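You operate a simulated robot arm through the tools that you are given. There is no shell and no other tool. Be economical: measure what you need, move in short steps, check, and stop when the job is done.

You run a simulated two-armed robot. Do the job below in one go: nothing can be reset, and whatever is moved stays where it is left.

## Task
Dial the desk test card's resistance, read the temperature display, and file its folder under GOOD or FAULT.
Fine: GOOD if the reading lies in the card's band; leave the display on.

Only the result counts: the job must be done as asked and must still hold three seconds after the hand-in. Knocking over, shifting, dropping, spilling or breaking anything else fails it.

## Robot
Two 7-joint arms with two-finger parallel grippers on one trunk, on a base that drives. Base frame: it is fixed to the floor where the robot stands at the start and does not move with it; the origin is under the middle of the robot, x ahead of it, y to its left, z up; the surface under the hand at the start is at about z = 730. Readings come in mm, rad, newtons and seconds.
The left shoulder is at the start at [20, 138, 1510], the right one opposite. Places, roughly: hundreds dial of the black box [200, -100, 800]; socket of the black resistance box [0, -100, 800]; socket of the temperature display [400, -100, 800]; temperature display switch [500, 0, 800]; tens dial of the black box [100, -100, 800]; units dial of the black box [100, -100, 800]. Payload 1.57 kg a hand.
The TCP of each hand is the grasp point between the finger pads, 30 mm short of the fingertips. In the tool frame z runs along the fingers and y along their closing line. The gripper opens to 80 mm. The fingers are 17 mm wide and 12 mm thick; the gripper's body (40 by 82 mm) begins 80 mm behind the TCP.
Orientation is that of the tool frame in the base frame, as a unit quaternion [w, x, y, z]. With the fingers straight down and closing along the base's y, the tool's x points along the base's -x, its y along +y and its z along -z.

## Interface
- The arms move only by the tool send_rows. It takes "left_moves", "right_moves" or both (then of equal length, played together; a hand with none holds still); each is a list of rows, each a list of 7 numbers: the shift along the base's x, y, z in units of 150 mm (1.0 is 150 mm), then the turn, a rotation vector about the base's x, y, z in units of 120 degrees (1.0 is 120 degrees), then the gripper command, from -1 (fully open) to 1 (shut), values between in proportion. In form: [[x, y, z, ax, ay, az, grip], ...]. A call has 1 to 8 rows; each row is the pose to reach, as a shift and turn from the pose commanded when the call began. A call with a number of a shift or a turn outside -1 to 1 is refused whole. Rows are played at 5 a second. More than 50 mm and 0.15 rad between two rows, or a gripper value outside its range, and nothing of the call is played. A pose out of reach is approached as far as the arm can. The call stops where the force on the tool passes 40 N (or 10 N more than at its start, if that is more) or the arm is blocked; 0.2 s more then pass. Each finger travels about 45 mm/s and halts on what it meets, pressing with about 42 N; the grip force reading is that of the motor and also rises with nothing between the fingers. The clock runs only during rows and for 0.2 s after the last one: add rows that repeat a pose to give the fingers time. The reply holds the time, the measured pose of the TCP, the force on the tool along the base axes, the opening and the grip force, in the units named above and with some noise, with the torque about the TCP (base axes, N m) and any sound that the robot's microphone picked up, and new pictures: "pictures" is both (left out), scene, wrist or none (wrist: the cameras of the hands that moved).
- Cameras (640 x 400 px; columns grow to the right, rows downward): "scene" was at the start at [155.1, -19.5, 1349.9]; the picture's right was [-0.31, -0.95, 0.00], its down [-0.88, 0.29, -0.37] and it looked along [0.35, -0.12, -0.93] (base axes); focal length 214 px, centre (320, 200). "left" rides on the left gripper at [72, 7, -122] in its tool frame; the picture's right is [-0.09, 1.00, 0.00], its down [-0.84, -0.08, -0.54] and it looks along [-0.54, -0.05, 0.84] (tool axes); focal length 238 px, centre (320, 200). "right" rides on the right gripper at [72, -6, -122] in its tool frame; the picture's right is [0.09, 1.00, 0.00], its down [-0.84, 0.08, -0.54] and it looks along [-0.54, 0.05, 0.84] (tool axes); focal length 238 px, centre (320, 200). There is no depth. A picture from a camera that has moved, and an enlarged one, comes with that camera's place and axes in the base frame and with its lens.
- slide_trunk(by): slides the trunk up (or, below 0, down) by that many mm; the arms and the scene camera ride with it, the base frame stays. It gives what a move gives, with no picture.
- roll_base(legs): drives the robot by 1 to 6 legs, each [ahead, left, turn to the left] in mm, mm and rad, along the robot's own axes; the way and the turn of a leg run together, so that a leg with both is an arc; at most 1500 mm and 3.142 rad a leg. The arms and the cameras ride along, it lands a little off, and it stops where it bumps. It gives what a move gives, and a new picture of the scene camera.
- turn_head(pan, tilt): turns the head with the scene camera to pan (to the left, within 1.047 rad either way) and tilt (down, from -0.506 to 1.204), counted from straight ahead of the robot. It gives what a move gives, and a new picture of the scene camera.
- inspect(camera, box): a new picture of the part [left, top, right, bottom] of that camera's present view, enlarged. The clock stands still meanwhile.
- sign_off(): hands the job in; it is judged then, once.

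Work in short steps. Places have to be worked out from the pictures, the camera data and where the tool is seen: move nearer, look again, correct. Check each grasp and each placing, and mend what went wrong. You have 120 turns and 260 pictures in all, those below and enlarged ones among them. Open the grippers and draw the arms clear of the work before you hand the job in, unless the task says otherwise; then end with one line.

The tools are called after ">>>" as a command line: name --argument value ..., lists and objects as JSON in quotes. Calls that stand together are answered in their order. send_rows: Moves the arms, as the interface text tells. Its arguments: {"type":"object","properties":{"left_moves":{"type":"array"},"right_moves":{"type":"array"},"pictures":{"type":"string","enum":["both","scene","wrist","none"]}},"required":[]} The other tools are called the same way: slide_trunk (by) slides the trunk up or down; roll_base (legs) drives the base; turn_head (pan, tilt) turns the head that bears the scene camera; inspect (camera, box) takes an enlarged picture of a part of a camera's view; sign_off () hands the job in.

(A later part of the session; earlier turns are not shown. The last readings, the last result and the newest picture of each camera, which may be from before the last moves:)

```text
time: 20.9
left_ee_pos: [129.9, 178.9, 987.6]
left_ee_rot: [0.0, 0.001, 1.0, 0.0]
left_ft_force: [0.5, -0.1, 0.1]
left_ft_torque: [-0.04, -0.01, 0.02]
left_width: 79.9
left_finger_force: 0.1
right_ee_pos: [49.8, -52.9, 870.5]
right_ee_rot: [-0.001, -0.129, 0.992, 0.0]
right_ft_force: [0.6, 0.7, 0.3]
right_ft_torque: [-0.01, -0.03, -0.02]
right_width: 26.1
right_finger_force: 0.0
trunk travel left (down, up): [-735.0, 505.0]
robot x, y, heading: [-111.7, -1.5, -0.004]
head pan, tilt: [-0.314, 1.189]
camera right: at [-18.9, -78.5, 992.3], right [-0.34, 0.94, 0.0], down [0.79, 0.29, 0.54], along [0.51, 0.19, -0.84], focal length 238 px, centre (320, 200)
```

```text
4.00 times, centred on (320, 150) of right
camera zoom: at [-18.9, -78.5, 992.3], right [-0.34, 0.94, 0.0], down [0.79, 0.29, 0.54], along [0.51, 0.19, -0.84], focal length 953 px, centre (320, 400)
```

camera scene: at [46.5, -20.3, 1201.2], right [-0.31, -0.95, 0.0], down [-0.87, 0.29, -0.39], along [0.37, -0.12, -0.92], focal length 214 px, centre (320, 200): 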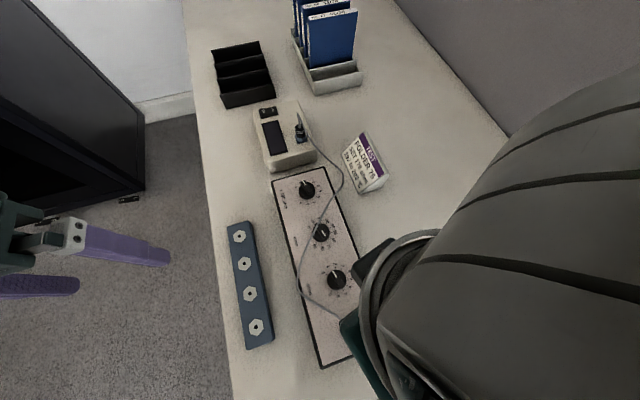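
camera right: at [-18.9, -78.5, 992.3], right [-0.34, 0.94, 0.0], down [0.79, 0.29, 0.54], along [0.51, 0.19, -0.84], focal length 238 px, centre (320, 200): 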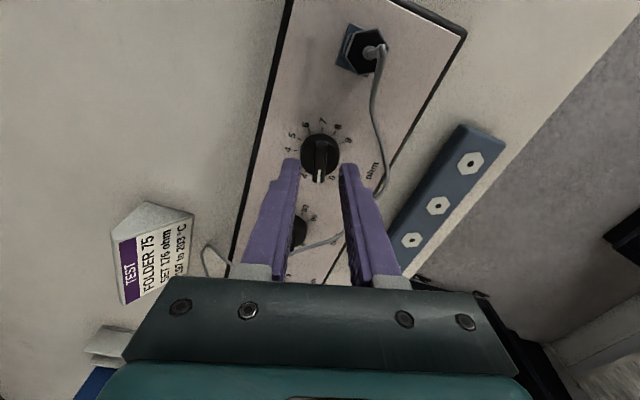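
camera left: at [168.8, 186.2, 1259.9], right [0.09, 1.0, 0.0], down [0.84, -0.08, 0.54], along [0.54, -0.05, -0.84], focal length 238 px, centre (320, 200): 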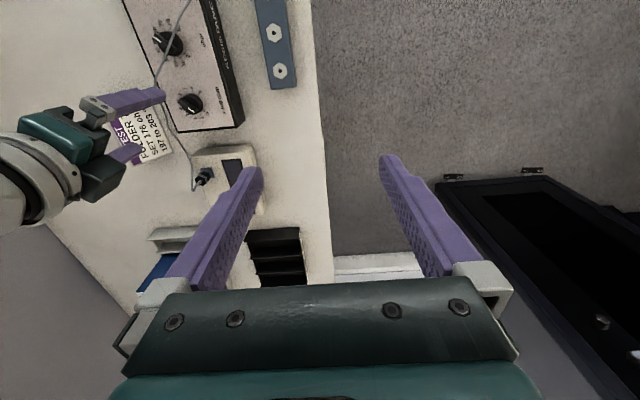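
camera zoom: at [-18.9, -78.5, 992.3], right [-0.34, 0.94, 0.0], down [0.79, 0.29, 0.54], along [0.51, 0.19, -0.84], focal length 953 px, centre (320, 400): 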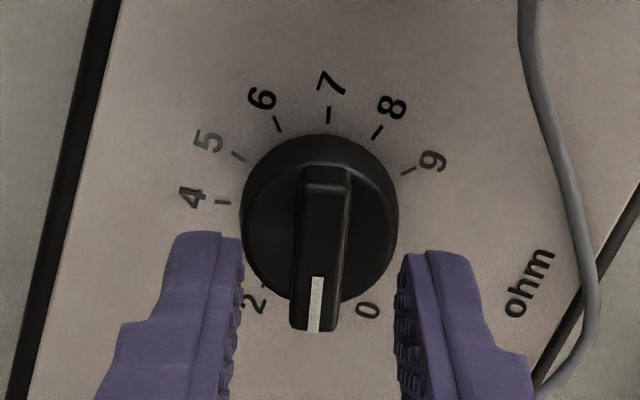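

Well centred and aligned. I descend, grip the bar, and then start turning clockwise.

>>> send_rows --right_moves '[[0.005, 0.002, -0.09, 0, 0, 0, 0.35], [0.005, 0.002, -0.177, 0, 0, 0, 0.35], [0.005, 0.002, -0.177, 0, 0, 0, 1], [0.005, 0.002, -0.177, 0, 0, 0, 1], [0.005, 0.002, -0.177, 0, 0, 0, 1]]' --pictures "none"

>>> send_rows --right_moves '[[0, 0, 0, 0, 0, -0.0625, 1], [0, 0, 0, 0, 0, -0.125, 1], [0, 0, 0, 0, 0, -0.1875, 1], [0, 0, 0, 0, 0, -0.25, 1], [0, 0, 0, 0, 0, -0.3125, 1], [0, 0, 0, 0, 0, -0.375, 1], [0, 0, 0, 0, 0, -0.4375, 1], [0, 0, 0, 0, 0, -0.5, 1]]' --pictures "wrist"

```text
time: 22.1
left_ee_pos: [130.0, 180.1, 987.0]
left_ee_rot: [0.0, 0.0, 1.0, 0.0]
left_ft_force: [0.3, -0.5, -0.6]
left_ft_torque: [0.02, 0.01, 0.01]
left_width: 79.9
left_finger_force: 0.1
right_ee_pos: [50.9, -53.4, 843.2]
right_ee_rot: [0.0, -0.129, 0.992, 0.001]
right_ft_force: [0.3, 1.6, 0.5]
right_ft_torque: [0.01, 0.02, 0.03]
right_width: 9.7
right_finger_force: 27.5
trunk travel left (down, up): [-735.0, 505.0]
robot x, y, heading: [-111.4, -1.1, -0.0]
head pan, tilt: [-0.314, 1.189]
```

```text
time: 23.2
left_ee_pos: [128.4, 181.1, 988.7]
left_ee_rot: [0.0, 0.0, 1.0, 0.001]
left_ft_force: [-0.7, -0.3, 0.0]
left_ft_torque: [-0.04, -0.01, -0.03]
left_width: 79.8
left_finger_force: 0.0
right_ee_pos: [50.8, -53.0, 842.5]
right_ee_rot: [0.003, 0.15, 0.989, 0.001]
right_ft_force: [-4.1, 16.5, 29.4]
right_ft_torque: [0.4, 1.0, 0.1]
right_width: 9.9
right_finger_force: 27.9
trunk travel left (down, up): [-735.0, 505.0]
robot x, y, heading: [-111.6, -2.1, -0.005]
head pan, tilt: [-0.314, 1.189]
stopped in row 5 (right hand): the force on the tool passed its limit at 56 N (the readings are from after the stop); the commanded pose is now the measured one
camera right: at [-21.4, -38.0, 963.6], right [0.21, 0.98, 0.0], down [0.82, -0.18, 0.55], along [0.54, -0.11, -0.84], focal length 238 px, centre (320, 200)
```

right: 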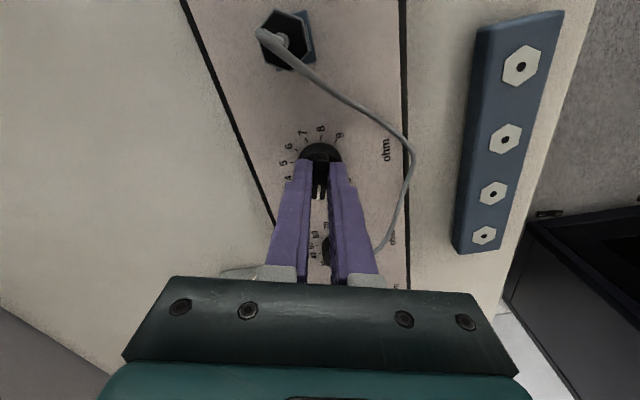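

The turn stopped at 2 because vertical load built up (fingers pressing the skirt). I release, rise 2 mm, re-grip and continue.

>>> send_rows --right_moves '[[0, 0, 0, 0, 0, 0, 0.5], [0, 0, 0.02, 0, 0, 0, 0.5], [0, 0, 0.02, 0, 0, 0.0, 0.5], [0, 0, 0.02, 0, 0, 0.0, 1], [0, 0, 0.02, 0, 0, 0.0, 1], [0, 0, 0.02, 0, 0, 0.0, 1]]' --pictures "none"

>>> send_rows --right_moves '[[0, 0, 0, 0, 0, -0.05, 1], [0, 0, 0, 0, 0, -0.1, 1], [0, 0, 0, 0, 0, -0.15, 1], [0, 0, 0, 0, 0, -0.2, 1], [0, 0, 0, 0, 0, -0.25, 1], [0, 0, 0, 0, 0, -0.3, 1], [0, 0, 0, 0, 0, -0.35, 1]]' --pictures "wrist"

```text
time: 24.6
left_ee_pos: [129.1, 178.1, 987.5]
left_ee_rot: [0.001, -0.001, 1.0, 0.0]
left_ft_force: [0.2, 0.2, 0.1]
left_ft_torque: [0.0, 0.03, -0.02]
left_width: 79.7
left_finger_force: 0.1
right_ee_pos: [48.8, -62.5, 843.7]
right_ee_rot: [0.003, 0.15, 0.989, -0.008]
right_ft_force: [2.8, 0.8, 0.1]
right_ft_torque: [0.1, -0.76, 0.02]
right_width: 9.8
right_finger_force: 27.8
trunk travel left (down, up): [-735.0, 505.0]
robot x, y, heading: [-111.4, -2.3, -0.001]
head pan, tilt: [-0.314, 1.189]
```

```text
time: 25.1
left_ee_pos: [128.8, 183.7, 989.0]
left_ee_rot: [0.0, 0.0, 1.0, 0.002]
left_ft_force: [0.1, -0.6, -0.4]
left_ft_torque: [-0.01, -0.04, -0.01]
left_width: 80.1
left_finger_force: 0.0
right_ee_pos: [48.4, -63.4, 843.1]
right_ee_rot: [0.008, 0.193, 0.981, -0.009]
right_ft_force: [-4.8, 20.5, 39.7]
right_ft_torque: [1.4, 0.6, 0.08]
right_width: 10.1
right_finger_force: 28.3
trunk travel left (down, up): [-735.0, 505.0]
robot x, y, heading: [-108.6, 4.3, 0.001]
head pan, tilt: [-0.314, 1.189]
stopped in row 2 (right hand): the force on the tool passed its limit at 54 N (the readings are from after the stop); the commanded pose is now the measured one
camera right: at [-22.7, -39.8, 962.9], right [0.29, 0.96, -0.02], down [0.8, -0.23, 0.56], along [0.53, -0.17, -0.83], focal length 238 px, centre (320, 200)
```

right: 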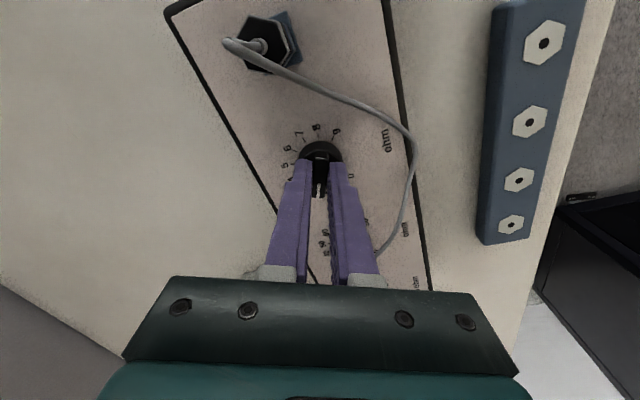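

The hand sits 10 mm off in y, so something (probably the arm against the body) is pushing it. I release and rise to see whether the box stayed put.

>>> send_rows --right_moves '[[0, 0, 0, 0, 0, 0, 0.3], [0, 0, 0, 0, 0, 0, 0.3], [0, 0, 0.15, 0, 0, 0, 0.3], [0, 0, 0.3, 0, 0, 0, 0.3], [0, 0, 0.45, 0, 0, 0, 0.3]]' --pictures "both"

>>> inspect --camera "right" --box '[220, 60, 420, 200]'

>>> inspect --camera "left" --box '[0, 0, 320, 200]'

```text
time: 25.4
left_ee_pos: [128.2, 181.5, 986.8]
left_ee_rot: [-0.001, 0.0, 1.0, 0.0]
left_ft_force: [0.2, 0.2, 0.4]
left_ft_torque: [0.03, 0.01, -0.01]
left_width: 80.1
left_finger_force: 0.1
right_ee_pos: [46.3, -69.9, 842.8]
right_ee_rot: [0.007, 0.192, 0.981, -0.015]
right_ft_force: [-13.7, 4.8, 48.1]
right_ft_torque: [0.98, 0.38, 0.1]
right_width: 25.2
right_finger_force: 0.0
trunk travel left (down, up): [-735.0, 505.0]
robot x, y, heading: [-107.6, -0.9, 0.0]
head pan, tilt: [-0.314, 1.189]
stopped in row 1 (right hand): the force on the tool passed its limit at 60 N (the readings are from after the stop); the commanded pose is now the measured one
camera scene: at [43.5, -18.5, 1200.2], right [-0.31, -0.95, 0.0], down [-0.88, 0.29, -0.37], along [0.35, -0.12, -0.93], focal length 214 px, centre (320, 200)
camera right: at [-24.7, -45.2, 963.3], right [0.29, 0.96, -0.03], down [0.8, -0.22, 0.56], along [0.52, -0.18, -0.83], focal length 238 px, centre (320, 200)
```

scene: 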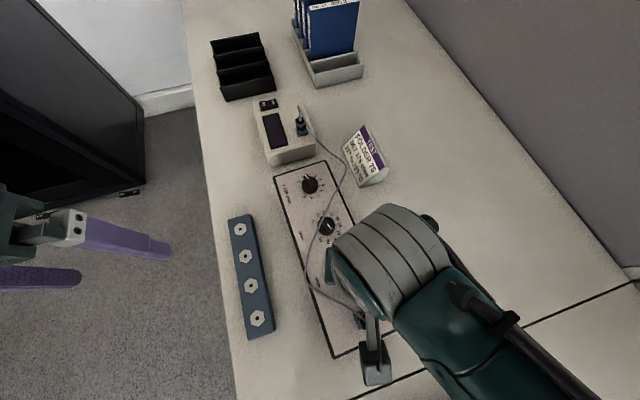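
right: 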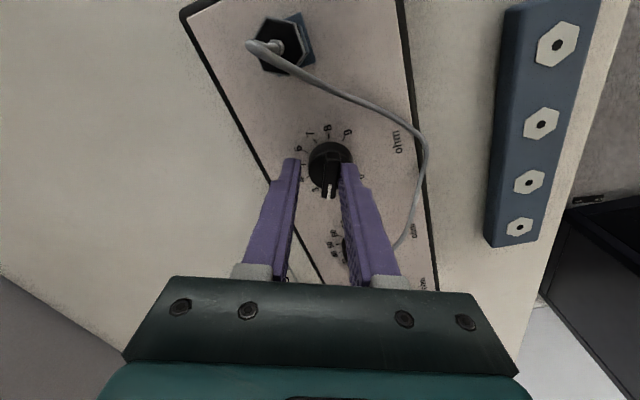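

```text
2.86 times, centred on (320, 130) of right
camera zoom: at [-24.7, -45.2, 963.3], right [0.29, 0.96, -0.03], down [0.8, -0.22, 0.56], along [0.52, -0.18, -0.83], focal length 681 px, centre (320, 400)
```

zoom: 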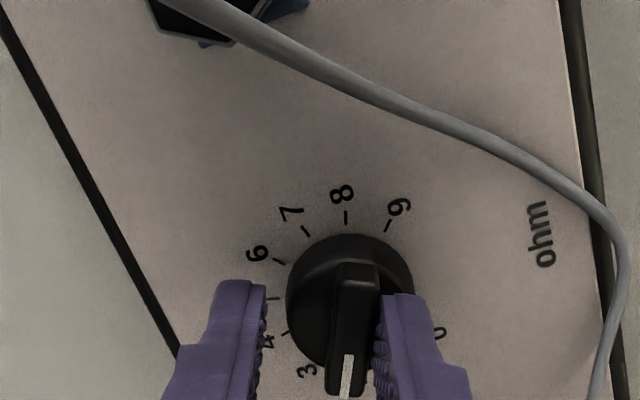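

```text
2.00 times, centred on (160, 100) of left
camera zoom: at [57.2, 187.0, 1110.3], right [0.09, 1.0, 0.0], down [0.84, -0.08, 0.54], along [0.54, -0.05, -0.84], focal length 477 px, centre (640, 400)
```

zoom: 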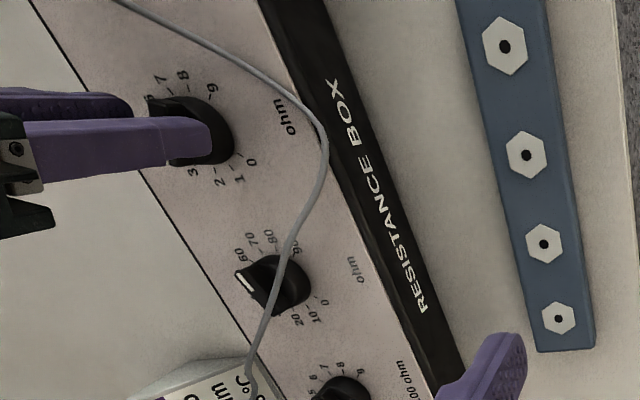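

The camera of the right hand is only about 95 mm from the robot's axis: it is rubbing the trunk. I rise while turning back a little to free it.

>>> send_rows --right_moves '[[0, 0, 0.06, 0, 0, 0, 0.2], [0, 0, 0.15, 0, 0, 0.02, 0.2], [0, 0, 0.3, 0, 0, 0.06, 0.2], [0.05, 0, 0.5, 0, 0, 0.12, 0.2]]' --pictures "both"

```text
time: 26.4
left_ee_pos: [129.4, 180.4, 986.7]
left_ee_rot: [-0.001, 0.0, 1.0, 0.0]
left_ft_force: [0.0, -0.5, -0.4]
left_ft_torque: [0.01, 0.01, 0.02]
left_width: 80.0
left_finger_force: 0.0
right_ee_pos: [54.7, -73.5, 915.5]
right_ee_rot: [0.01, 0.066, 0.998, -0.019]
right_ft_force: [-1.4, 0.5, -1.3]
right_ft_torque: [0.01, 0.01, 0.0]
right_width: 32.1
right_finger_force: 0.0
trunk travel left (down, up): [-735.0, 505.0]
robot x, y, heading: [-110.6, 3.9, 0.002]
head pan, tilt: [-0.314, 1.189]
camera scene: at [44.9, -18.6, 1199.9], right [-0.31, -0.95, 0.0], down [-0.88, 0.29, -0.37], along [0.35, -0.12, -0.93], focal length 214 px, centre (320, 200)
camera right: at [-20.1, -66.9, 1035.6], right [0.04, 1.0, -0.04], down [0.83, -0.01, 0.56], along [0.56, -0.05, -0.83], focal length 238 px, centre (320, 200)
```

scene: 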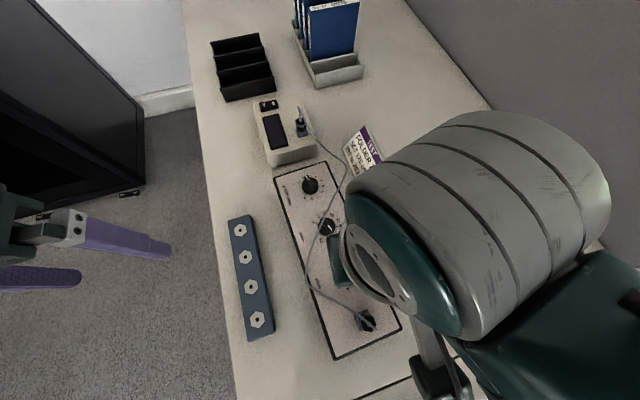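
right: 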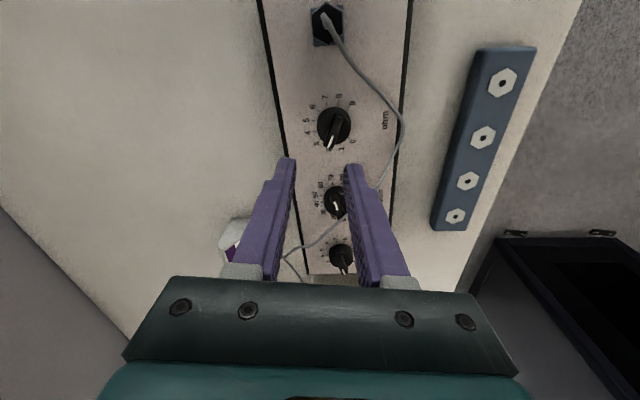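

The box's near end has been pushed about 12 mm toward -y; I will bring it back using the knob grip. First I drive back 60 mm so the hand's camera clears the trunk.

>>> roll_base --legs '[[-60, 0, 0]]'

>>> inspect --camera "scene" --box '[210, 60, 410, 360]'

>>> inspect --camera "right" --box '[220, 60, 480, 260]'

```text
time: 27.3
left_ee_pos: [70.4, 180.2, 986.4]
left_ee_rot: [0.0, 0.0, 1.0, 0.0]
left_ft_force: [-0.6, -0.3, 0.0]
left_ft_torque: [-0.05, 0.0, -0.03]
left_width: 79.7
left_finger_force: 0.1
right_ee_pos: [-7.8, -74.4, 914.6]
right_ee_rot: [0.008, 0.064, 0.998, -0.017]
right_ft_force: [0.7, 0.7, 0.2]
right_ft_torque: [-0.02, 0.01, -0.03]
right_width: 32.2
right_finger_force: 0.0
trunk travel left (down, up): [-735.0, 505.0]
robot x, y, heading: [-170.6, 1.9, -0.003]
head pan, tilt: [-0.314, 1.189]
camera scene: at [-15.3, -18.6, 1199.9], right [-0.31, -0.95, 0.0], down [-0.88, 0.29, -0.37], along [0.35, -0.12, -0.93], focal length 214 px, centre (320, 200)
```

scene: 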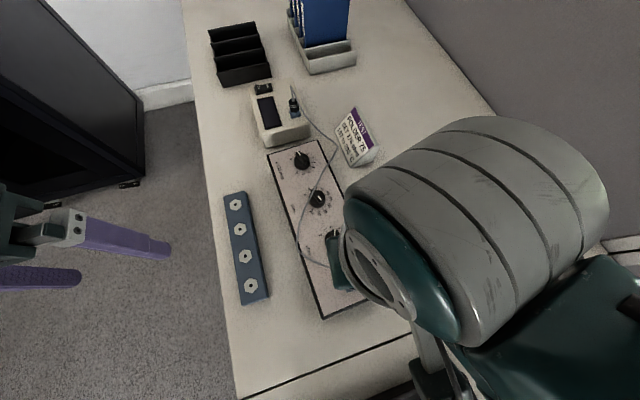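

```text
1.33 times, centred on (310, 210) of scene
camera zoom: at [-15.3, -18.6, 1199.9], right [-0.31, -0.95, 0.0], down [-0.88, 0.29, -0.37], along [0.35, -0.12, -0.93], focal length 286 px, centre (333, 187)
```

zoom: 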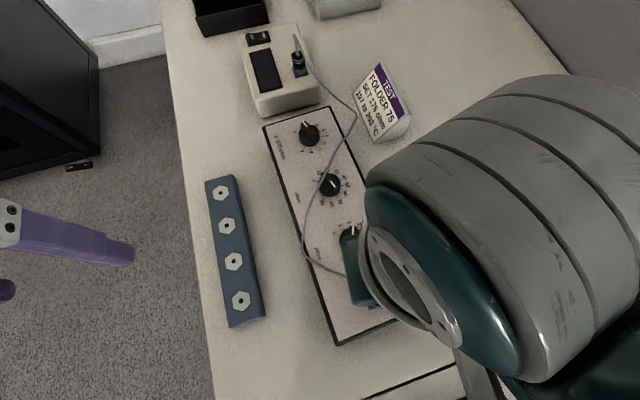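

```text
2.00 times, centred on (350, 160) of right
camera zoom: at [-81.9, -66.1, 1035.2], right [0.04, 1.0, -0.04], down [0.83, -0.01, 0.56], along [0.55, -0.05, -0.83], focal length 477 px, centre (260, 280)
```

zoom: 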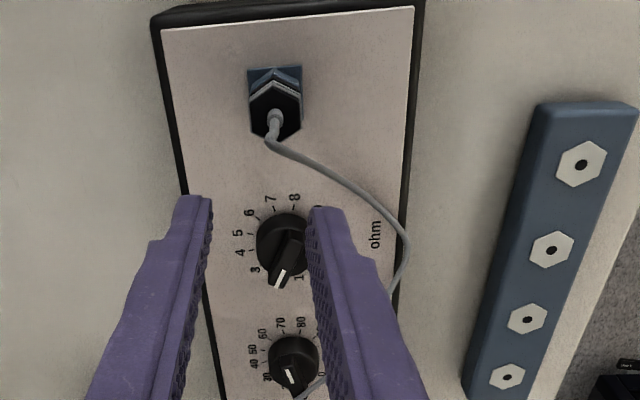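

Measured: near end shifted about 11 mm to -y, box turned about 3°. I level the hand and place it above the units knob's present spot (48, -65) for a better look.

>>> send_rows --right_moves '[[0.19, 0.03, -0.05, 0.008, 0.003, -0.02, 0.2], [0.37, 0.063, -0.1, 0.0167, 0.0066, -0.042, 0.2], [0.37, 0.063, -0.2, 0.0167, 0.0066, -0.042, 0.2], [0.37, 0.063, -0.2, 0.0167, 0.0066, -0.042, 0.2]]' --pictures "wrist"

>>> inspect --camera "right" --box '[220, 60, 420, 200]'

>>> inspect --camera "left" --box '[0, 0, 320, 200]'

```text
time: 28.3
left_ee_pos: [68.8, 180.8, 986.5]
left_ee_rot: [0.0, -0.001, 1.0, 0.0]
left_ft_force: [0.5, 0.1, -0.3]
left_ft_torque: [0.0, -0.03, 0.01]
left_width: 79.9
left_finger_force: 0.1
right_ee_pos: [46.3, -85.3, 877.2]
right_ee_rot: [0.002, 0.102, 0.994, -0.028]
right_ft_force: [0.0, 0.5, 0.2]
right_ft_torque: [0.0, 0.02, 0.03]
right_width: 31.8
right_finger_force: 0.2
trunk travel left (down, up): [-735.0, 505.0]
robot x, y, heading: [-171.7, 2.0, -0.002]
head pan, tilt: [-0.314, 1.189]
camera right: at [-26.4, -71.2, 998.3], right [0.11, 0.99, -0.06], down [0.84, -0.06, 0.54], along [0.54, -0.11, -0.84], focal length 238 px, centre (320, 200)
```

right: 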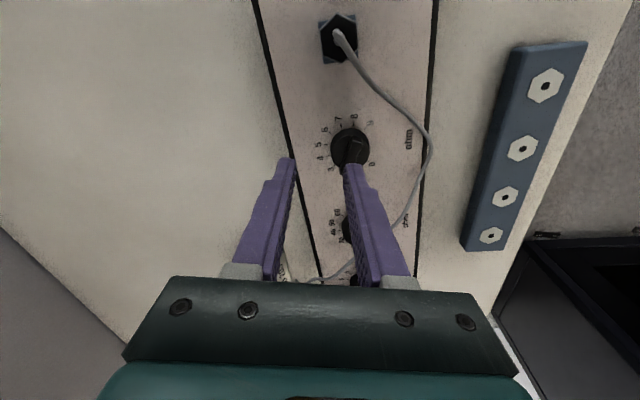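

```text
2.86 times, centred on (320, 130) of right
camera zoom: at [-26.4, -71.2, 998.3], right [0.11, 0.99, -0.06], down [0.84, -0.06, 0.54], along [0.54, -0.11, -0.84], focal length 681 px, centre (320, 400)
```

zoom: 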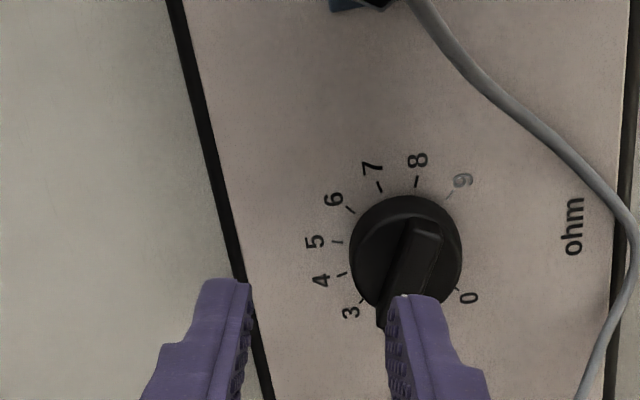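

```text
2.00 times, centred on (160, 100) of left
camera zoom: at [-1.4, 186.8, 1110.0], right [0.09, 1.0, 0.0], down [0.84, -0.08, 0.54], along [0.54, -0.05, -0.84], focal length 477 px, centre (640, 400)
```

zoom: 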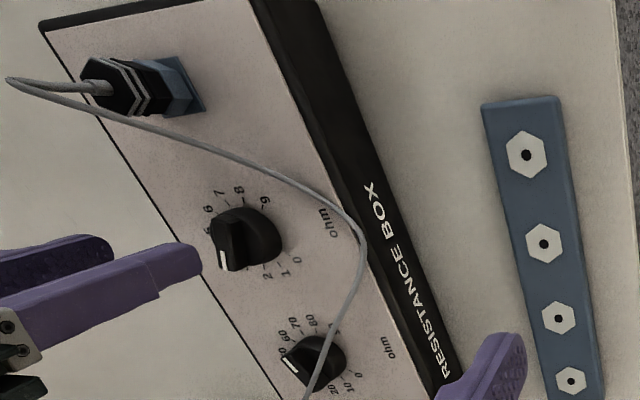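

The hand ends 20 mm off in y with a tilt: the right arm reaches a joint limit at clockwise yaw. The bar is symmetric, so I raise the hand and test the opposite yaw side in the air.

>>> send_rows --right_moves '[[0, 0, 0.2, 0, 0, 0.06, 0.2], [0, 0, 0.4, 0, 0, 0.125, 0.2], [0, 0, 0.4, 0, 0, 0.19, 0.2], [0, 0, 0.4, 0, 0, 0.25, 0.2], [0, 0, 0.4, 0, 0, 0.315, 0.2], [0, 0, 0.4, 0, 0, 0.38, 0.2], [0, 0, 0.4, 0, 0, 0.445, 0.2], [0, 0, 0.4, 0, 0, 0.51, 0.2]]' --pictures "none"

>>> send_rows --right_moves '[[0, 0, 0, 0, 0, 0.06, 0.2], [0, 0, 0, 0, 0, 0.125, 0.2], [0, 0, 0, 0, 0, 0.19, 0.2], [0, 0, 0, 0, 0, 0.25, 0.2], [0, 0, 0, 0, 0, 0.315, 0.2], [0, 0, 0, 0, 0, 0.38, 0.2], [0, 0, 0, 0, 0, 0.445, 0.2], [0, 0, 0, 0, 0, 0.51, 0.2]]' --pictures "none"

>>> send_rows --right_moves '[[0, 0, 0, 0, 0, 0.06, 0.2], [0, 0, 0, 0, 0, 0.125, 0.2], [0, 0, 0, 0, 0, 0.19, 0.2], [0, 0, 0, 0, 0, 0.25, 0.2], [0, 0, 0, 0, 0, 0.315, 0.2], [0, 0, 0, 0, 0, 0.38, 0.2], [0, 0, 0, 0, 0, 0.445, 0.2], [0, 0, 0, 0, 0, 0.48, 0.2]]' --pictures "wrist"

```text
time: 30.1
left_ee_pos: [70.1, 179.5, 987.6]
left_ee_rot: [0.001, 0.0, 1.0, 0.0]
left_ft_force: [1.1, -0.3, 0.0]
left_ft_torque: [-0.02, 0.0, 0.02]
left_width: 80.0
left_finger_force: 0.1
right_ee_pos: [48.7, -64.1, 945.0]
right_ee_rot: [0.001, -0.413, 0.911, -0.002]
right_ft_force: [-0.4, -0.5, -0.3]
right_ft_torque: [-0.01, 0.0, 0.03]
right_width: 31.9
right_finger_force: 0.0
trunk travel left (down, up): [-735.0, 505.0]
robot x, y, heading: [-166.7, 0.6, 0.001]
head pan, tilt: [-0.314, 1.189]
```

```text
time: 31.9
left_ee_pos: [69.8, 180.2, 986.6]
left_ee_rot: [0.001, 0.0, 1.0, 0.0]
left_ft_force: [-0.1, 0.7, 0.0]
left_ft_torque: [0.0, -0.02, -0.02]
left_width: 80.0
left_finger_force: 0.0
right_ee_pos: [47.9, -63.5, 944.3]
right_ee_rot: [-0.002, 0.82, -0.573, 0.001]
right_ft_force: [0.2, 1.3, 0.2]
right_ft_torque: [0.0, 0.02, 0.03]
right_width: 32.1
right_finger_force: 0.1
trunk travel left (down, up): [-735.0, 505.0]
robot x, y, heading: [-167.7, -0.8, -0.001]
head pan, tilt: [-0.314, 1.189]
```

```text
time: 33.7
left_ee_pos: [70.1, 180.0, 987.4]
left_ee_rot: [0.0, 0.0, 1.0, 0.0]
left_ft_force: [0.6, -0.4, 0.1]
left_ft_torque: [-0.05, 0.02, 0.03]
left_width: 79.9
left_finger_force: 0.0
right_ee_pos: [47.1, -63.6, 944.6]
right_ee_rot: [-0.002, 0.994, -0.107, 0.0]
right_ft_force: [-0.1, -0.8, -0.5]
right_ft_torque: [0.03, 0.0, -0.01]
right_width: 32.2
right_finger_force: 0.1
trunk travel left (down, up): [-735.0, 505.0]
robot x, y, heading: [-172.6, 1.9, -0.005]
head pan, tilt: [-0.314, 1.189]
camera right: at [119.3, -73.5, 1066.7], right [-0.12, -0.99, 0.0], down [-0.83, 0.1, 0.54], along [-0.54, 0.07, -0.84], focal length 238 px, centre (320, 200)
```

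right: 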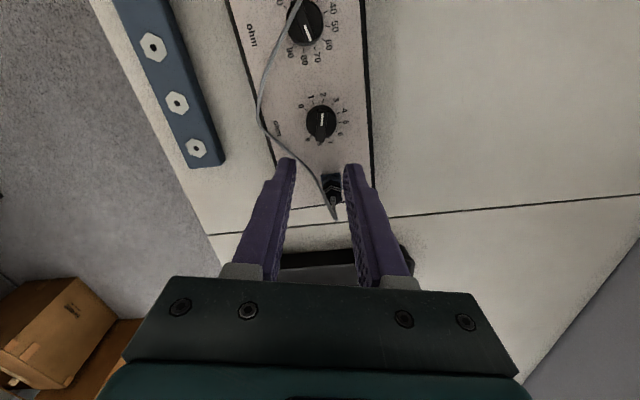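

The yaw of 168° works cleanly. I enlarge to read the dial and measure the box.

>>> inspect --camera "right" --box '[240, 60, 400, 160]'

>>> inspect --camera "right" --box '[210, 0, 410, 125]'

>>> inspect --camera "scene" --box '[210, 60, 410, 360]'

```text
4.00 times, centred on (320, 110) of right
camera zoom: at [119.3, -73.5, 1066.7], right [-0.12, -0.99, 0.0], down [-0.83, 0.1, 0.54], along [-0.54, 0.07, -0.84], focal length 953 px, centre (320, 560)
```

zoom: 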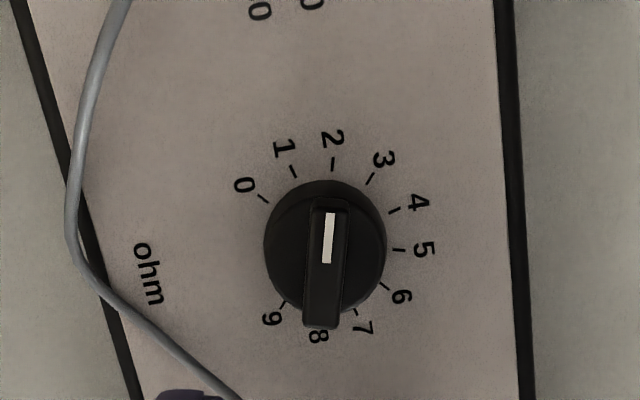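

```text
3.20 times, centred on (310, 62) of right
camera zoom: at [119.3, -73.5, 1066.7], right [-0.12, -0.99, 0.0], down [-0.83, 0.1, 0.54], along [-0.54, 0.07, -0.84], focal length 763 px, centre (352, 640)
```

zoom: 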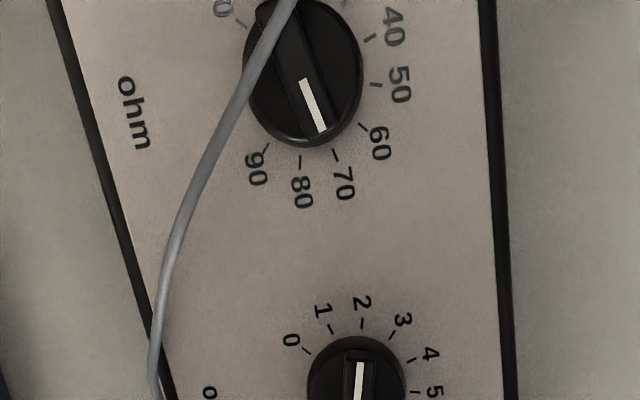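

```text
1.33 times, centred on (310, 210) of scene
camera zoom: at [-15.2, -18.7, 1199.9], right [-0.31, -0.95, 0.0], down [-0.88, 0.29, -0.37], along [0.35, -0.12, -0.93], focal length 286 px, centre (333, 187)
```

zoom: 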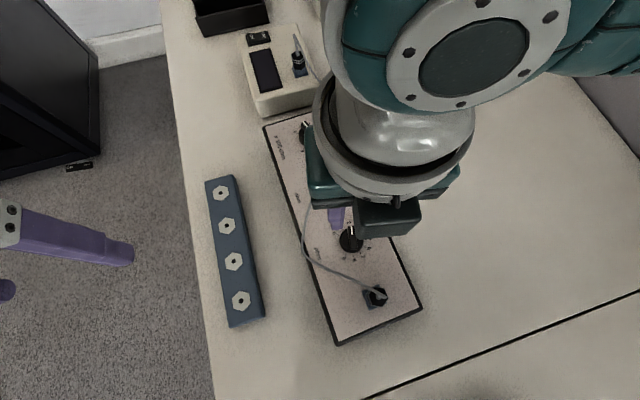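

The pointer is on 2 and the box is turned +3°. I come down on the units knob from this side at (50, -65) and close on the bar.

>>> send_rows --right_moves '[[0.01, -0.005, -0.2, 0, 0, -0.029, 0.3], [0.02, -0.01, -0.4, 0, 0, -0.029, 0.3], [0.02, -0.01, -0.55, 0, 0, -0.029, 0.3], [0.02, -0.01, -0.655, 0, 0, -0.029, 0.3], [0.02, -0.01, -0.655, 0, 0, -0.029, 1], [0.02, -0.01, -0.655, 0, 0, -0.029, 1], [0.02, -0.01, -0.655, 0, 0, -0.029, 1]]' --pictures "wrist"

>>> inspect --camera "right" --box '[240, 100, 400, 200]'

```text
time: 35.3
left_ee_pos: [69.0, 180.2, 986.8]
left_ee_rot: [0.0, 0.0, 1.0, 0.0]
left_ft_force: [0.5, 0.0, -0.6]
left_ft_torque: [-0.02, 0.01, -0.04]
left_width: 80.1
left_finger_force: 0.1
right_ee_pos: [52.2, -65.7, 845.4]
right_ee_rot: [-0.002, 0.99, -0.139, 0.0]
right_ft_force: [1.8, 1.8, 0.3]
right_ft_torque: [-0.06, -0.22, 0.02]
right_width: 9.8
right_finger_force: 27.5
trunk travel left (down, up): [-735.0, 505.0]
robot x, y, heading: [-171.8, 2.1, 0.0]
head pan, tilt: [-0.314, 1.189]
camera right: at [122.1, -79.7, 968.1], right [-0.18, -0.98, 0.0], down [-0.83, 0.15, 0.54], along [-0.53, 0.1, -0.84], focal length 238 px, centre (320, 200)
```

right: 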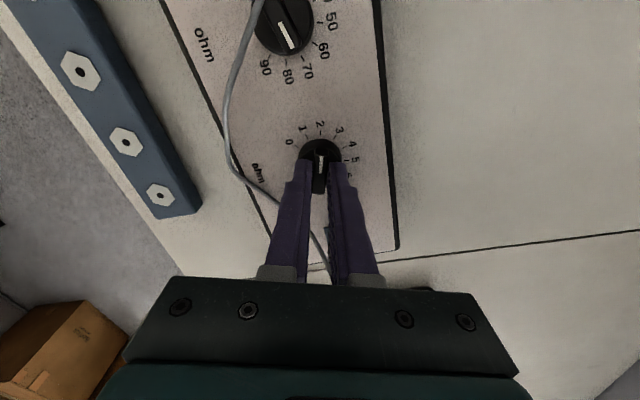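

```text
4.00 times, centred on (320, 150) of right
camera zoom: at [122.1, -79.7, 968.1], right [-0.18, -0.98, 0.0], down [-0.83, 0.15, 0.54], along [-0.53, 0.1, -0.84], focal length 953 px, centre (320, 400)
```

zoom: 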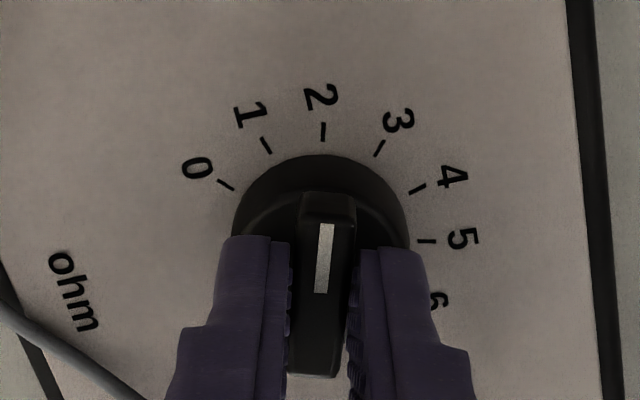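

Held with the pointer at 2. I turn clockwise 60° (to 4), then another 60° to 6.

>>> send_rows --right_moves '[[0, 0, 0, 0, 0, -0.0625, 1], [0, 0, 0, 0, 0, -0.125, 1], [0, 0, 0, 0, 0, -0.1875, 1], [0, 0, 0, 0, 0, -0.25, 1], [0, 0, 0, 0, 0, -0.3125, 1], [0, 0, 0, 0, 0, -0.375, 1], [0, 0, 0, 0, 0, -0.4375, 1], [0, 0, 0, 0, 0, -0.5, 1]]' --pictures "wrist"

```text
time: 37.1
left_ee_pos: [69.0, 180.6, 986.6]
left_ee_rot: [0.0, 0.0, 1.0, 0.001]
left_ft_force: [-0.4, -0.8, -0.3]
left_ft_torque: [-0.03, 0.01, -0.02]
left_width: 80.0
left_finger_force: 0.1
right_ee_pos: [49.5, -66.0, 846.4]
right_ee_rot: [-0.001, 0.788, -0.616, 0.001]
right_ft_force: [-4.2, -2.2, 0.0]
right_ft_torque: [0.07, 0.18, -0.01]
right_width: 9.9
right_finger_force: 28.0
trunk travel left (down, up): [-735.0, 505.0]
robot x, y, heading: [-169.7, -2.6, -0.001]
head pan, tilt: [-0.314, 1.189]
camera right: at [73.0, -134.2, 968.1], right [-0.94, -0.33, 0.0], down [-0.28, 0.79, 0.54], along [-0.18, 0.51, -0.84], focal length 238 px, centre (320, 200)
```

right: 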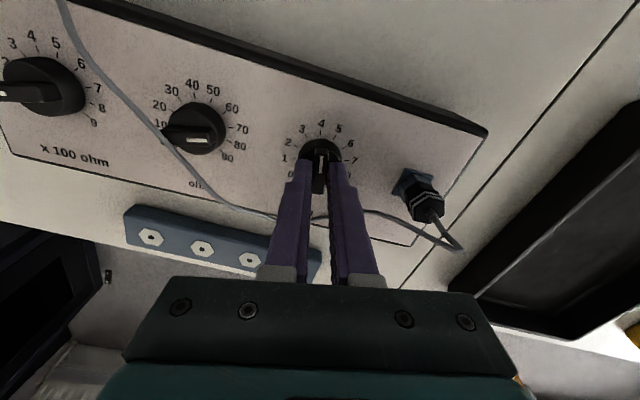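

Now at 4, forces low. Another 60° to 6.

>>> send_rows --right_moves '[[0, 0, 0, 0, 0, -0.0625, 1], [0, 0, 0, 0, 0, -0.125, 1], [0, 0, 0, 0, 0, -0.1875, 1], [0, 0, 0, 0, 0, -0.25, 1], [0, 0, 0, 0, 0, -0.3125, 1], [0, 0, 0, 0, 0, -0.375, 1], [0, 0, 0, 0, 0, -0.4375, 1], [0, 0, 0, 0, 0, -0.5, 1]]' --pictures "wrist"

>>> inspect --camera "right" --box '[240, 100, 400, 200]'

>>> inspect --camera "left" --box '[0, 0, 320, 200]'

```text
time: 38.9
left_ee_pos: [68.0, 180.1, 986.4]
left_ee_rot: [-0.001, 0.0, 1.0, 0.0]
left_ft_force: [0.2, 0.3, 0.9]
left_ft_torque: [0.01, -0.04, 0.04]
left_width: 80.1
left_finger_force: 0.0
right_ee_pos: [49.5, -65.6, 846.0]
right_ee_rot: [0.0, -0.373, 0.928, 0.0]
right_ft_force: [-11.0, -1.9, 18.5]
right_ft_torque: [0.02, 0.21, 0.03]
right_width: 10.2
right_finger_force: 28.3
trunk travel left (down, up): [-735.0, 505.0]
robot x, y, heading: [-166.8, 2.0, -0.001]
head pan, tilt: [-0.314, 1.189]
camera right: at [1.5, -119.7, 968.2], right [-0.76, 0.65, 0.0], down [0.55, 0.64, 0.54], along [0.35, 0.41, -0.84], focal length 238 px, centre (320, 200)
```

right: 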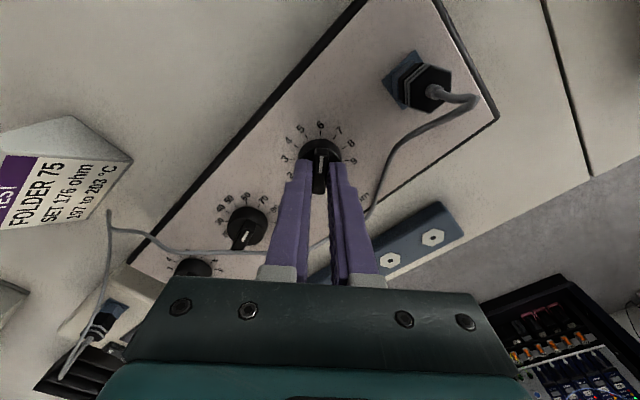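

```text
4.00 times, centred on (320, 150) of right
camera zoom: at [1.5, -119.7, 968.2], right [-0.76, 0.65, 0.0], down [0.55, 0.64, 0.54], along [0.35, 0.41, -0.84], focal length 953 px, centre (320, 400)
```

zoom: 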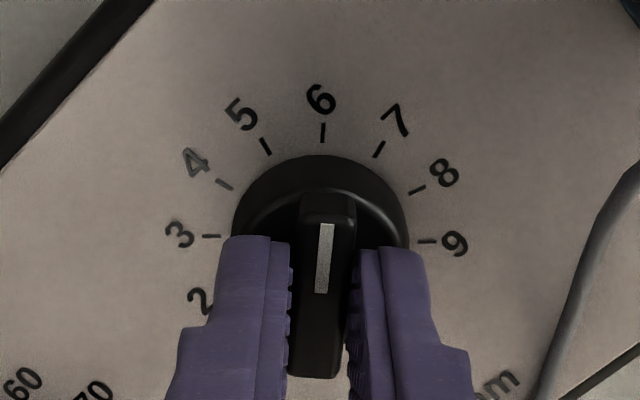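

```text
2.00 times, centred on (160, 100) of left
camera zoom: at [-2.7, 186.3, 1109.9], right [0.09, 1.0, 0.0], down [0.84, -0.08, 0.54], along [0.54, -0.05, -0.84], focal length 477 px, centre (640, 400)
```

zoom: 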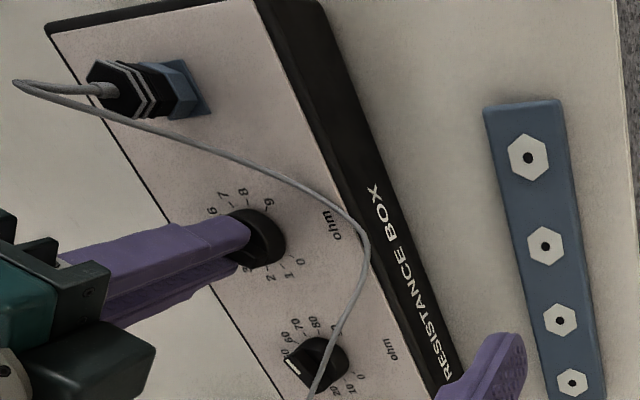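

Units on 6. Still holding the knob, I ease the box's near end back +12 mm in y with 3° of counter-turn, to undo the earlier shift.

>>> send_rows --right_moves '[[0, 0.015, 0, 0, 0, -0.004, 1], [0, 0.03, 0, 0, 0, -0.008, 1], [0, 0.045, 0, 0, 0, -0.012, 1], [0, 0.06, 0, 0, 0, -0.017, 1], [0, 0.075, 0, 0, 0, -0.021, 1], [0, 0.083, 0, 0, 0, -0.025, 1], [0, 0.083, 0, 0, 0, -0.025, 1]]' --pictures "wrist"

>>> inspect --camera "scene" --box '[210, 60, 410, 360]'

```text
time: 40.5
left_ee_pos: [69.7, 180.7, 986.5]
left_ee_rot: [0.0, -0.001, 1.0, 0.0]
left_ft_force: [-0.5, 0.2, -0.2]
left_ft_torque: [-0.02, 0.02, 0.02]
left_width: 80.3
left_finger_force: 0.1
right_ee_pos: [51.7, -53.3, 845.3]
right_ee_rot: [0.0, -0.35, 0.937, -0.002]
right_ft_force: [1.0, 0.0, -0.5]
right_ft_torque: [-0.22, 0.3, 0.02]
right_width: 9.8
right_finger_force: 27.7
trunk travel left (down, up): [-735.0, 505.0]
robot x, y, heading: [-168.3, 3.2, -0.002]
head pan, tilt: [-0.314, 1.189]
camera right: at [0.3, -104.8, 967.8], right [-0.72, 0.69, 0.0], down [0.58, 0.61, 0.54], along [0.38, 0.39, -0.84], focal length 238 px, centre (320, 200)
```

right: 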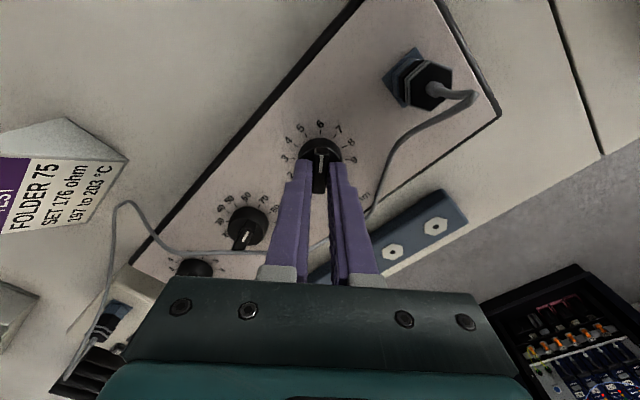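

```text
1.33 times, centred on (310, 210) of scene
camera zoom: at [-15.5, -18.6, 1199.8], right [-0.31, -0.95, 0.0], down [-0.88, 0.29, -0.37], along [0.35, -0.12, -0.93], focal length 286 px, centre (333, 187)
```

zoom: 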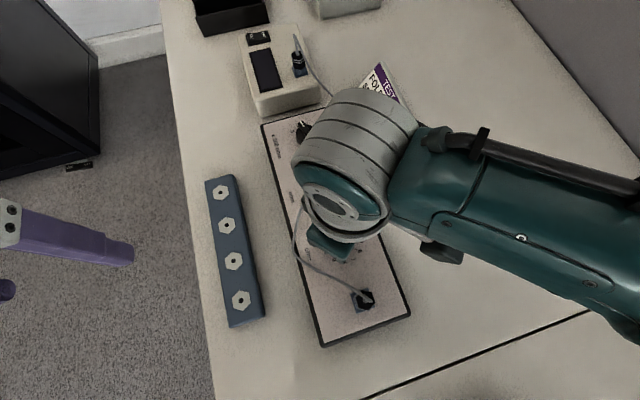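

The near end is back. I release, rise, and check dial settings and box alignment.

>>> send_rows --right_moves '[[0, 0, 0, 0, 0, 0, 0.35], [0, 0, 0, 0, 0, 0, 0.35], [0, 0, 0.2, 0, 0, 0, 0.35], [0, 0, 0.45, 0, 0, 0, 0.35], [0, 0, 0.7, 0, 0, 0, 0.35], [0, 0, 0.9, 0, 0, 0, 0.35]]' --pictures "wrist"

>>> inspect --camera "right" --box '[190, 30, 410, 200]'

>>> inspect --camera "scene" --box '[230, 120, 370, 330]'

```text
time: 41.9
left_ee_pos: [69.7, 180.6, 986.9]
left_ee_rot: [0.0, 0.0, 1.0, 0.0]
left_ft_force: [0.2, 0.0, -0.8]
left_ft_torque: [-0.02, 0.0, -0.01]
left_width: 79.8
left_finger_force: 0.1
right_ee_pos: [51.2, -52.6, 981.6]
right_ee_rot: [0.001, -0.351, 0.937, -0.001]
right_ft_force: [0.8, 0.1, 0.9]
right_ft_torque: [0.06, -0.03, -0.03]
right_width: 25.9
right_finger_force: 0.1
trunk travel left (down, up): [-735.0, 505.0]
robot x, y, heading: [-170.0, -0.7, 0.001]
head pan, tilt: [-0.314, 1.189]
camera right: at [-0.3, -103.5, 1104.1], right [-0.72, 0.69, 0.0], down [0.58, 0.61, 0.54], along [0.38, 0.39, -0.84], focal length 238 px, centre (320, 200)
```

right: 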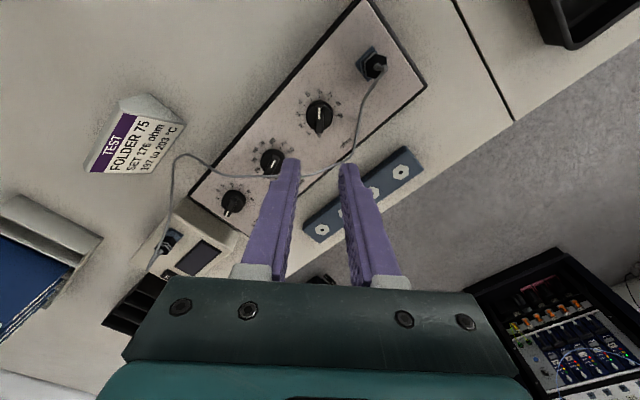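

```text
2.35 times, centred on (300, 115) of right
camera zoom: at [-0.3, -103.5, 1104.1], right [-0.72, 0.69, 0.0], down [0.58, 0.61, 0.54], along [0.38, 0.39, -0.84], focal length 561 px, centre (367, 400)
```

zoom: 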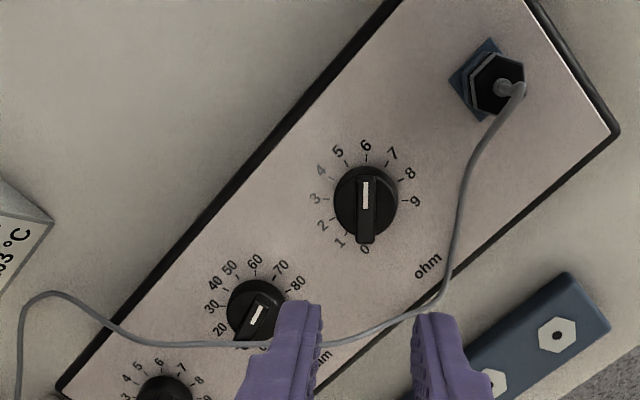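

```text
1.90 times, centred on (300, 225) of scene
camera zoom: at [-15.2, -18.6, 1199.9], right [-0.31, -0.95, 0.0], down [-0.88, 0.29, -0.37], along [0.35, -0.12, -0.93], focal length 408 px, centre (358, 152)
```

zoom: 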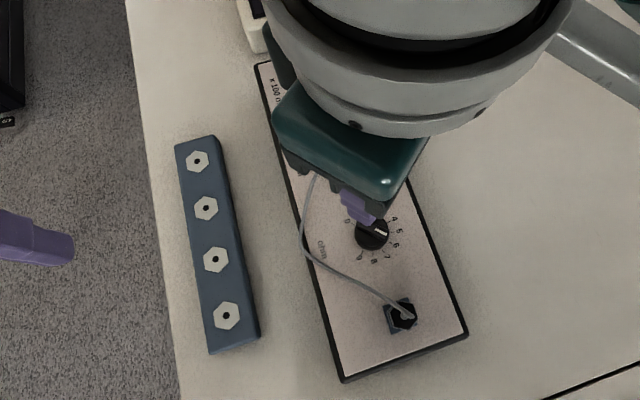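

Dials read 1-70-6 and the box is back at heading 0. Next is the display: I drive ahead and slightly right so the left hand comes over the switch near (490, -25).

>>> roll_base --legs '[[0, -85, 0], [300, 0, 0]]'

```text
time: 44.7
left_ee_pos: [370.3, 95.2, 987.3]
left_ee_rot: [0.0, 0.001, 1.0, -0.001]
left_ft_force: [0.0, 1.3, -0.3]
left_ft_torque: [-0.01, -0.03, -0.03]
left_width: 80.1
left_finger_force: 0.0
right_ee_pos: [351.9, -137.0, 981.4]
right_ee_rot: [0.001, -0.352, 0.936, -0.001]
right_ft_force: [-0.2, 0.2, -0.4]
right_ft_torque: [0.02, -0.03, 0.03]
right_width: 26.2
right_finger_force: 0.1
trunk travel left (down, up): [-735.0, 505.0]
robot x, y, heading: [132.8, -85.3, 0.0]
head pan, tilt: [-0.314, 1.189]
camera scene: at [286.5, -103.8, 1199.9], right [-0.31, -0.95, 0.0], down [-0.88, 0.29, -0.37], along [0.35, -0.12, -0.93], focal length 214 px, centre (320, 200)
```

scene: 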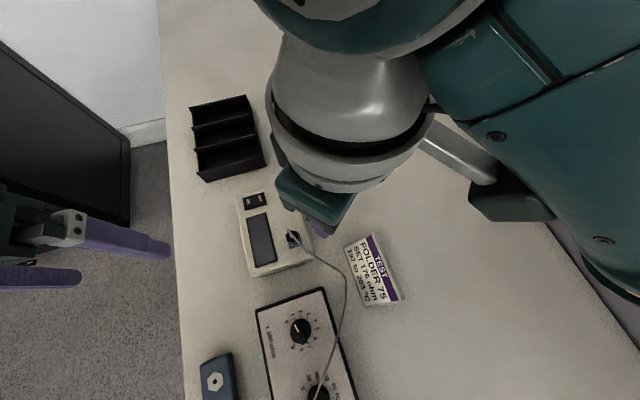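

I enlarge the switch and the hundreds dial.

>>> inspect --camera "scene" --box '[225, 180, 325, 280]'

>>> inspect --camera "scene" --box '[260, 290, 360, 400]'

>>> inspect --camera "left" --box '[40, 60, 320, 260]'

```text
4.00 times, centred on (275, 230) of scene
camera zoom: at [286.5, -103.8, 1199.9], right [-0.31, -0.95, 0.0], down [-0.88, 0.29, -0.37], along [0.35, -0.12, -0.93], focal length 858 px, centre (500, 80)
```

zoom: 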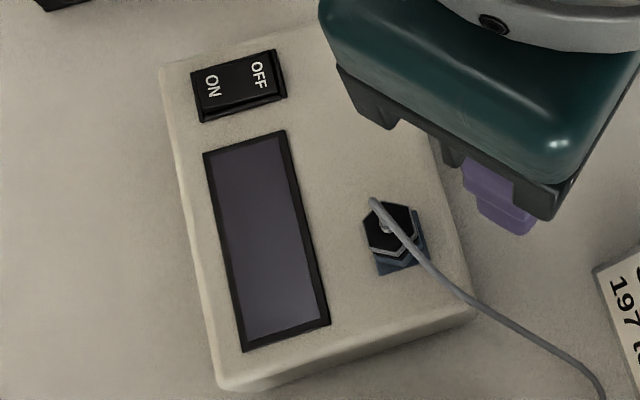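

```text
3.64 times, centred on (310, 345) of scene
camera zoom: at [286.5, -103.8, 1199.9], right [-0.31, -0.95, 0.0], down [-0.88, 0.29, -0.37], along [0.35, -0.12, -0.93], focal length 780 px, centre (356, -327)
```

zoom: 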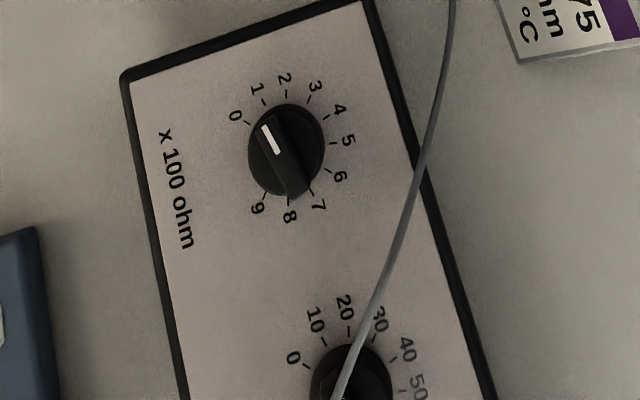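

```text
2.00 times, centred on (180, 160) of left
camera zoom: at [300.3, 101.7, 1109.9], right [0.09, 1.0, 0.0], down [0.84, -0.08, 0.54], along [0.54, -0.05, -0.84], focal length 477 px, centre (600, 280)
```

zoom: 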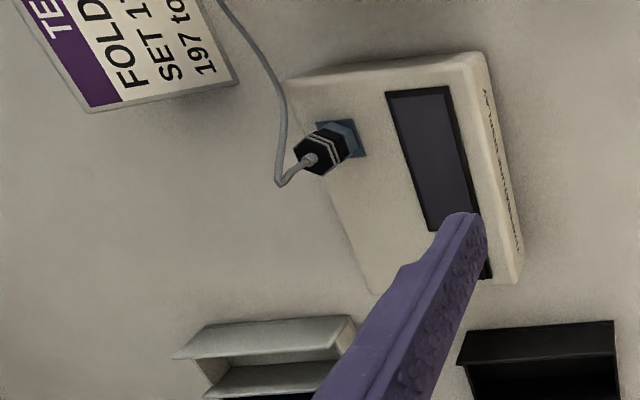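

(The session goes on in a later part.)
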